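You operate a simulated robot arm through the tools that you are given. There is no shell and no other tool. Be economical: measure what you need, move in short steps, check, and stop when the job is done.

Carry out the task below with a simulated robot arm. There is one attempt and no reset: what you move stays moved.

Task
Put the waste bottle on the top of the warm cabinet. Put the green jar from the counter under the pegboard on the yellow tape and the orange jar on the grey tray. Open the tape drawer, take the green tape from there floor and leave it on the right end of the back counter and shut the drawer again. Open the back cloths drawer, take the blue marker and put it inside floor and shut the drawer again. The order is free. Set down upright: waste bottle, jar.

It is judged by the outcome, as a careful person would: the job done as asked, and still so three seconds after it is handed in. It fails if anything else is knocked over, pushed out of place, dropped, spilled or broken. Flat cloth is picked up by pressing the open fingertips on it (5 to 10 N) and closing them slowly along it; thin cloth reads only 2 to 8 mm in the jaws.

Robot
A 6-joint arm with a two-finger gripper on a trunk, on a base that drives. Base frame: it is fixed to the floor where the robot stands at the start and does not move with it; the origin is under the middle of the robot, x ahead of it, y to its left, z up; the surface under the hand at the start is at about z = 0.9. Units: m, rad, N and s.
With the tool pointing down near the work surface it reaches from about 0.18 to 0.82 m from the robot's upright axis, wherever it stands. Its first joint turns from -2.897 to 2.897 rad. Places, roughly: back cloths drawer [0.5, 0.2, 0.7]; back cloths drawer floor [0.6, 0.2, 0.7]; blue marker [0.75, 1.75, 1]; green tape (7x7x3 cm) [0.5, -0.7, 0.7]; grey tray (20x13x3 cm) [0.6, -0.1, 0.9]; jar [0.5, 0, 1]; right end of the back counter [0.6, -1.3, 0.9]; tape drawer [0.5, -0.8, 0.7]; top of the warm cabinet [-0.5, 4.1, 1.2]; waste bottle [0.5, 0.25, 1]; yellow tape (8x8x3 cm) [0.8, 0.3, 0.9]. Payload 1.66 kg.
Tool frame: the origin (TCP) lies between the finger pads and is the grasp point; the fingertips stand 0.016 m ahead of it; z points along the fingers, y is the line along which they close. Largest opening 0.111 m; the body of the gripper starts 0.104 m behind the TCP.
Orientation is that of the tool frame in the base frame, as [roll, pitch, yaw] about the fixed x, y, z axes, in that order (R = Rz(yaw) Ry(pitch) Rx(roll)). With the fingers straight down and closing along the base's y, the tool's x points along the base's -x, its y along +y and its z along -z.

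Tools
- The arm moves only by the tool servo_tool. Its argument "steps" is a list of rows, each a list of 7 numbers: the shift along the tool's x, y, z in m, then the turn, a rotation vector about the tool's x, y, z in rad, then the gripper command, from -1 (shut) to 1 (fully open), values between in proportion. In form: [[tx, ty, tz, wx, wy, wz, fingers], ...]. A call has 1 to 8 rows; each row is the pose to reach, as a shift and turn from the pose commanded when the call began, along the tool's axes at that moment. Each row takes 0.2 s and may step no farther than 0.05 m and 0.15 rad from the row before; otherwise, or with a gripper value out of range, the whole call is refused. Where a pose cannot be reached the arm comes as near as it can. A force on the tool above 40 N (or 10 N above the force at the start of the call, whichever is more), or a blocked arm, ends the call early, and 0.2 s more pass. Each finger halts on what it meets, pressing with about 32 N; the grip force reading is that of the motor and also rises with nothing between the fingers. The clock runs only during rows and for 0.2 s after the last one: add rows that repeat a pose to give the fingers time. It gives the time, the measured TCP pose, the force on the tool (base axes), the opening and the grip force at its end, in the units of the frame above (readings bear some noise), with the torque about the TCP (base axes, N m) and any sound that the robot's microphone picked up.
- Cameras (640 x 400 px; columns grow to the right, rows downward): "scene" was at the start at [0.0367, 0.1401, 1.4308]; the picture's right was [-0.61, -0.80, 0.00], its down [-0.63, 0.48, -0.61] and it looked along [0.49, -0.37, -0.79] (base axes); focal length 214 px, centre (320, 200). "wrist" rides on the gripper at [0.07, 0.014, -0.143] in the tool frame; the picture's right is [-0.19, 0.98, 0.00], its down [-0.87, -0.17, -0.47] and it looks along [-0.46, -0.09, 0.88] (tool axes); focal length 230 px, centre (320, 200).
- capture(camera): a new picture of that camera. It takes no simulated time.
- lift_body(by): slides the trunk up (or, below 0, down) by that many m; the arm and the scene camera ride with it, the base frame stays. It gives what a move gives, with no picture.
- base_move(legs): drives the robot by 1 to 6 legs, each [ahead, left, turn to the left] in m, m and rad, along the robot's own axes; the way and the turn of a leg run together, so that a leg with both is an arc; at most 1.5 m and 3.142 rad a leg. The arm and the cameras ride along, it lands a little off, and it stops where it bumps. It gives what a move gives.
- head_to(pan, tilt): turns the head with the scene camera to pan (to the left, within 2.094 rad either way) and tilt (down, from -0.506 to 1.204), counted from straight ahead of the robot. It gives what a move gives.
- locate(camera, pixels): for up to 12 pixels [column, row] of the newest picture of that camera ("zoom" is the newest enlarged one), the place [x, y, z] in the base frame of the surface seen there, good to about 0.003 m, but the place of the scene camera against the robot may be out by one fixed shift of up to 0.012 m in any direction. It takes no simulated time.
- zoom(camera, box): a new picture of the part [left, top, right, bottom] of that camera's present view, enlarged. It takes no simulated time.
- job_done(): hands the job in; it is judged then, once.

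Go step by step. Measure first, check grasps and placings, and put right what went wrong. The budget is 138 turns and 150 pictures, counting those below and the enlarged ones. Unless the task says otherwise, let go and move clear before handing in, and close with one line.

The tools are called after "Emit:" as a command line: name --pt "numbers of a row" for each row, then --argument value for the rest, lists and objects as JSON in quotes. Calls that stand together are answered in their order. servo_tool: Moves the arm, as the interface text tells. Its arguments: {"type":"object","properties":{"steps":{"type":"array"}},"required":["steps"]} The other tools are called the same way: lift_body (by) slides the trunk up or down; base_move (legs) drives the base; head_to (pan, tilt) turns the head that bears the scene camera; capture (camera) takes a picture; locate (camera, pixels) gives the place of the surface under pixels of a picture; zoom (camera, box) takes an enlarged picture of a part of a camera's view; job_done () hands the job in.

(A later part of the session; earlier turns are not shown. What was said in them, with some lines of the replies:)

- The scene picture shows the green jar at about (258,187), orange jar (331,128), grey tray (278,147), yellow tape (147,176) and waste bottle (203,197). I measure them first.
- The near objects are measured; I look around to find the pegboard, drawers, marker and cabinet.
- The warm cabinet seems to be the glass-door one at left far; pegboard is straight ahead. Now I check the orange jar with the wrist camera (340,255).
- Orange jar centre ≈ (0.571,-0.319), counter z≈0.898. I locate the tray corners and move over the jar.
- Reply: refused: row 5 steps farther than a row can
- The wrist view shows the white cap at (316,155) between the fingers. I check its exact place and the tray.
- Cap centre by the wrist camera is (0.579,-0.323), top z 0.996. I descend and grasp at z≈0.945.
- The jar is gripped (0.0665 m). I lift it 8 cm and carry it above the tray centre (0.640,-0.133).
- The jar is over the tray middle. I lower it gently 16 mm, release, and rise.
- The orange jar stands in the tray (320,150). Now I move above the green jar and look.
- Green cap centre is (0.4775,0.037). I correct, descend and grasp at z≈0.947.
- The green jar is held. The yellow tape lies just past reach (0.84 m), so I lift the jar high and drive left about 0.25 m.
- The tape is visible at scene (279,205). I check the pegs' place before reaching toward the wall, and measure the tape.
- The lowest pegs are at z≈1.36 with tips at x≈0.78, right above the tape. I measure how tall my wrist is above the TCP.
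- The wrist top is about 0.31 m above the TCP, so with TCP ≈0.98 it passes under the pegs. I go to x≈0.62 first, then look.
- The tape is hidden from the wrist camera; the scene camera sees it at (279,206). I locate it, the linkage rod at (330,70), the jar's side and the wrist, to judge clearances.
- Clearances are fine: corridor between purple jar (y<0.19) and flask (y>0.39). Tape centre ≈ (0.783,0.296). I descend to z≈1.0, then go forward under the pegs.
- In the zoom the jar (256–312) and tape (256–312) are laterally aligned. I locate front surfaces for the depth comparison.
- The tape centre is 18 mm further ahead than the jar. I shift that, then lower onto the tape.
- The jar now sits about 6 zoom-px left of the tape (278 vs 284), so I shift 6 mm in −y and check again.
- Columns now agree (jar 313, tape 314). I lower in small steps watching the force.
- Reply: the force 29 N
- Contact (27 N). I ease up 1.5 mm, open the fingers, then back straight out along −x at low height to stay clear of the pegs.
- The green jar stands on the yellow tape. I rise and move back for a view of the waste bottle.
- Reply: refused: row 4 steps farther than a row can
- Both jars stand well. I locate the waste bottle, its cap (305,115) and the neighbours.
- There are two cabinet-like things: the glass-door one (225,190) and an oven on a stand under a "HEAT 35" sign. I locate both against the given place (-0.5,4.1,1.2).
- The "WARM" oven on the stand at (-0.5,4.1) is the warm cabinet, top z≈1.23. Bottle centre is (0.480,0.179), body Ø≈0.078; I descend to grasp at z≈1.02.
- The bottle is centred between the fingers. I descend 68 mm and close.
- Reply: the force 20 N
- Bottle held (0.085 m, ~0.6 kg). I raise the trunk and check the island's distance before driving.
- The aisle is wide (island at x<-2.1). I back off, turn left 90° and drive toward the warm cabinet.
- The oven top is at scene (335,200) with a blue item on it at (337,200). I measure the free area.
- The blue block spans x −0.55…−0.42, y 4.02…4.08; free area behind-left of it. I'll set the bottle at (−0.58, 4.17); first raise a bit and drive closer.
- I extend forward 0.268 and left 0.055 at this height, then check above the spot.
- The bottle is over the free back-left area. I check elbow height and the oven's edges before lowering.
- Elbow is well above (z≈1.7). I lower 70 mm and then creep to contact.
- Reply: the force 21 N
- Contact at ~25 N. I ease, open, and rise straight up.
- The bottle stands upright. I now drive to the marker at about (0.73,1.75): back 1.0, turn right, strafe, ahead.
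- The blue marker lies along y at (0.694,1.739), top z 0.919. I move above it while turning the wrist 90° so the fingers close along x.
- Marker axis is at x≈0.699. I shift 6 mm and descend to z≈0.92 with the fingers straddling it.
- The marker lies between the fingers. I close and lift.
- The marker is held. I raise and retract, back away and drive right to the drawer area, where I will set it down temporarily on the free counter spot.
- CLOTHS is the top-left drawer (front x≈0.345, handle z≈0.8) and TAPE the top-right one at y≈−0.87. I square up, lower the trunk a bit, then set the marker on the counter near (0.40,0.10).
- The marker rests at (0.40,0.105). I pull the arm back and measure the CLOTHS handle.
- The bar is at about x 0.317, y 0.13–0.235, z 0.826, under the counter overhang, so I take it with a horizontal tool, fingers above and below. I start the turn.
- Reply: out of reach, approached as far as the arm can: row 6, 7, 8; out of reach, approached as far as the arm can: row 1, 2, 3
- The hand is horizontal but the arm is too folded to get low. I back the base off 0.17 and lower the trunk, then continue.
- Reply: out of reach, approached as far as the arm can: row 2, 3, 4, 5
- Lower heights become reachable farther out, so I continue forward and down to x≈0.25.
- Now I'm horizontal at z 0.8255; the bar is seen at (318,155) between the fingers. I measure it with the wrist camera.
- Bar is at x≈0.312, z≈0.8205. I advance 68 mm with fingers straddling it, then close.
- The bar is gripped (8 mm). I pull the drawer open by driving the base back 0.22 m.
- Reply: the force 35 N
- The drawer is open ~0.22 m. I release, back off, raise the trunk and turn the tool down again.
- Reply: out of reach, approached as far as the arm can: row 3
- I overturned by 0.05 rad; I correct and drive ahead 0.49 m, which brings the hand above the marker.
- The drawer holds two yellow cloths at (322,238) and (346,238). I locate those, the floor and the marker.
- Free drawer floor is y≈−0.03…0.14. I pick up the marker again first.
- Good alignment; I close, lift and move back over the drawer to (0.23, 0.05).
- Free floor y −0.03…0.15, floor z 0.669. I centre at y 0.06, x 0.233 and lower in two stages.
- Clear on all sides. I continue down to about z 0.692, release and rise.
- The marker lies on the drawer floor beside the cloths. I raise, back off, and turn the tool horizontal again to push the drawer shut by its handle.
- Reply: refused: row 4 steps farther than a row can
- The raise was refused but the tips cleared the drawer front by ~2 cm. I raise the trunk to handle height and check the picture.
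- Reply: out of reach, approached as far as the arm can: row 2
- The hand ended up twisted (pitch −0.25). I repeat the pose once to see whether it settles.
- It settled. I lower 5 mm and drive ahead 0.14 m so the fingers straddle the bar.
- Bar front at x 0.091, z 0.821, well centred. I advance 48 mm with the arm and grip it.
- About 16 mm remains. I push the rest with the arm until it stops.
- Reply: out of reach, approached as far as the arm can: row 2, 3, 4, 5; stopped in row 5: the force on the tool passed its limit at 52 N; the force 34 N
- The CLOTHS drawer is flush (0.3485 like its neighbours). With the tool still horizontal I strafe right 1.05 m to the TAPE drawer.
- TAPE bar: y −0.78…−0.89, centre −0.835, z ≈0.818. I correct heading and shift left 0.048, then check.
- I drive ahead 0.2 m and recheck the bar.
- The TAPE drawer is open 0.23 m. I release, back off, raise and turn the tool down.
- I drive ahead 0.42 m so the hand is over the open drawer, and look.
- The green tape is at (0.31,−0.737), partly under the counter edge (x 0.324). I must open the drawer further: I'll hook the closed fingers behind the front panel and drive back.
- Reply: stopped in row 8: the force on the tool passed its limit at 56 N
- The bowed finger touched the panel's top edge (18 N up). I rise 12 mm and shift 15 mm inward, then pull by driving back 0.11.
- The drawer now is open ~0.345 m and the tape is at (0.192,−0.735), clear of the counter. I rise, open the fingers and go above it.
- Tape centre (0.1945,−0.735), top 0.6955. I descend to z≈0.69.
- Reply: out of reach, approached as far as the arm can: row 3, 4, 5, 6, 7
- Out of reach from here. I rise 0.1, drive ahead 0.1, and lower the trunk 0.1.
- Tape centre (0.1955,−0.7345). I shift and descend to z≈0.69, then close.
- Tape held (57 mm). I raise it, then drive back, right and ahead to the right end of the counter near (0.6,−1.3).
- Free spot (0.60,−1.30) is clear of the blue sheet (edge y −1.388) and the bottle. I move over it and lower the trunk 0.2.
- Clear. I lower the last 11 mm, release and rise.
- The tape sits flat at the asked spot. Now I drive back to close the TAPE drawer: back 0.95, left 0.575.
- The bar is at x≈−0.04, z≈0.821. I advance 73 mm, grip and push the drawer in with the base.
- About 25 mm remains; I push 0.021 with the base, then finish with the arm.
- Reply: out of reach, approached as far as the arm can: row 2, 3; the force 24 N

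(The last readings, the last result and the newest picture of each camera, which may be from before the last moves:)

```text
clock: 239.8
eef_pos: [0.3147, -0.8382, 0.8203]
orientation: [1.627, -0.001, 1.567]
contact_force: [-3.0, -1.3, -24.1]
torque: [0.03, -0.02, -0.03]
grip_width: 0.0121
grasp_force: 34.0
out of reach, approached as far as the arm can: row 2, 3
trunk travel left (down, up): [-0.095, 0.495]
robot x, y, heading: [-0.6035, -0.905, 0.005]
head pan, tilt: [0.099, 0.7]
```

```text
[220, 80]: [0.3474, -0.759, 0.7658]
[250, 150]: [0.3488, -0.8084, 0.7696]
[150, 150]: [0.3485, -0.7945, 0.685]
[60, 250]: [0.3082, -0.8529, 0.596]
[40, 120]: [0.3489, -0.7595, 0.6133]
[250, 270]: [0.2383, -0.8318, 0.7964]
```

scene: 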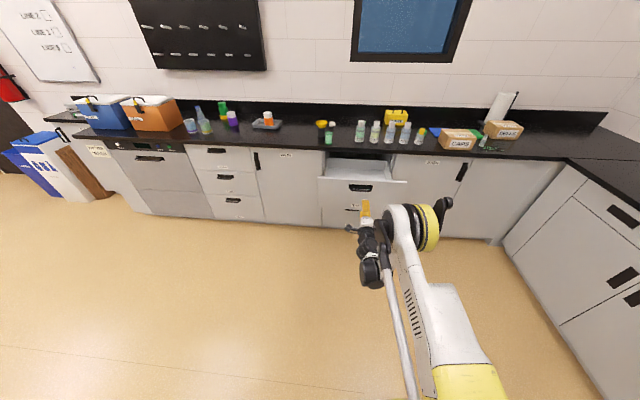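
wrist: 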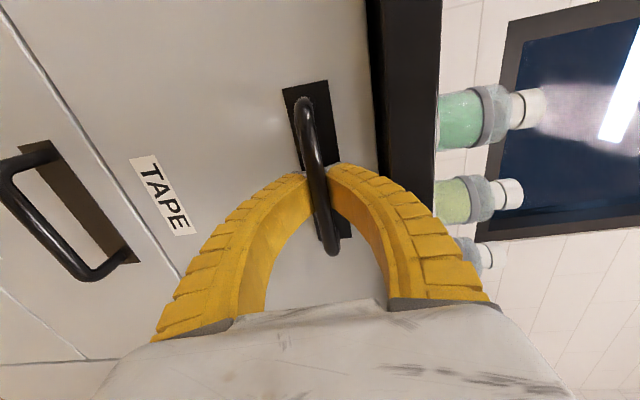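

The TAPE drawer is flush (0.3485 as its neighbour). I release, back off and look over the whole counter.

Emit:
servo_tool --pt "0 0 0 0 0 0 -0.6" --pt "0 0 0 0 0 0 -0.15" --pt "0 0 0 0 0 0 -0.15" --pt "0 0 -0.03 0 0 0 -0.15" --pt "0 0 -0.06 0 0 0 -0.15"

Emit:
base_move --legs '[[-0.45, 0, 0]]'

Emit:
head_to --pan 0.35 --tilt 0.5

Emit:
capture --camera "scene"

Emit:
zoom --camera "scene" --box '[120, 120, 380, 280]'

Emit:
zoom --camera "scene" --box '[360, 110, 620, 270]'

```text
clock: 241.0
eef_pos: [0.2525, -0.8394, 0.8258]
orientation: [1.62, 0.003, 1.567]
contact_force: [0.0, -0.2, -0.6]
torque: [0.0, -0.01, 0.01]
grip_width: 0.0494
grasp_force: 1.6
trunk travel left (down, up): [-0.095, 0.495]
robot x, y, heading: [-0.6039, -0.9035, -0.002]
head pan, tilt: [0.099, 0.7]
```

```text
clock: 243.7
eef_pos: [-0.2009, -0.837, 0.8265]
orientation: [1.622, 0.0, 1.575]
contact_force: [0.8, -0.2, -0.5]
torque: [-0.02, 0.0, -0.02]
grip_width: 0.0495
grasp_force: 1.8
trunk travel left (down, up): [-0.095, 0.495]
robot x, y, heading: [-1.0551, -0.9032, 0.007]
head pan, tilt: [0.099, 0.7]
```

```text
clock: 244.5
eef_pos: [-0.2003, -0.8364, 0.8266]
orientation: [1.621, 0.0, 1.573]
contact_force: [-0.1, -0.2, -0.5]
torque: [0.03, 0.02, -0.01]
grip_width: 0.0493
grasp_force: 1.2
trunk travel left (down, up): [-0.095, 0.495]
robot x, y, heading: [-1.0599, -0.9038, 0.006]
head pan, tilt: [0.351, 0.499]
```

```text
21 pictures are left
```

scene: 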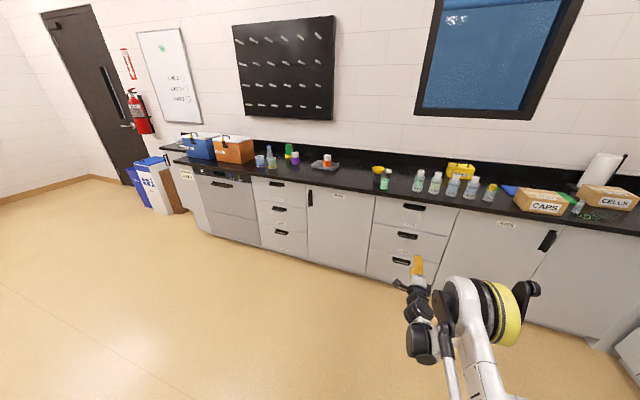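

```text
2.46 times, centred on (250, 200) of scene
```

zoom: 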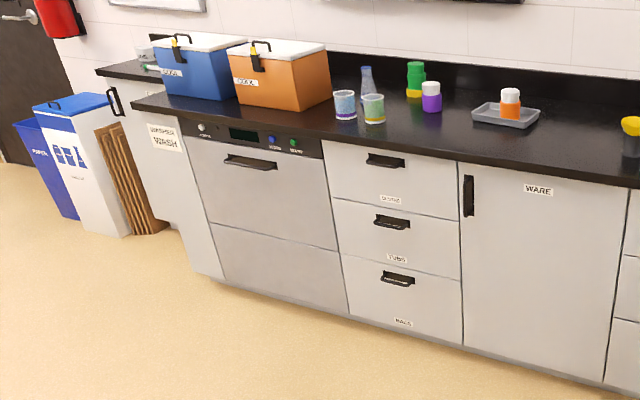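

```text
2.46 times, centred on (490, 190) of scene
```

zoom: 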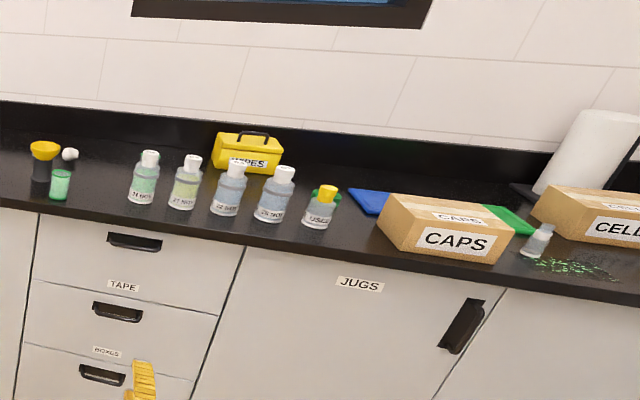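

Both drawers are shut, both jars stand where asked, the green tape lies behind the yellow-capped bottle, and nothing looks disturbed. I hand in.

Emit:
job_done

```text
The job is handed in.
```

All the items were placed as asked and both drawers are shut: waste bottle on the warm cabinet, green jar on the yellow tape, orange jar on the grey tray, green tape at the right end of the back counter, and blue marker in the cloths drawer.
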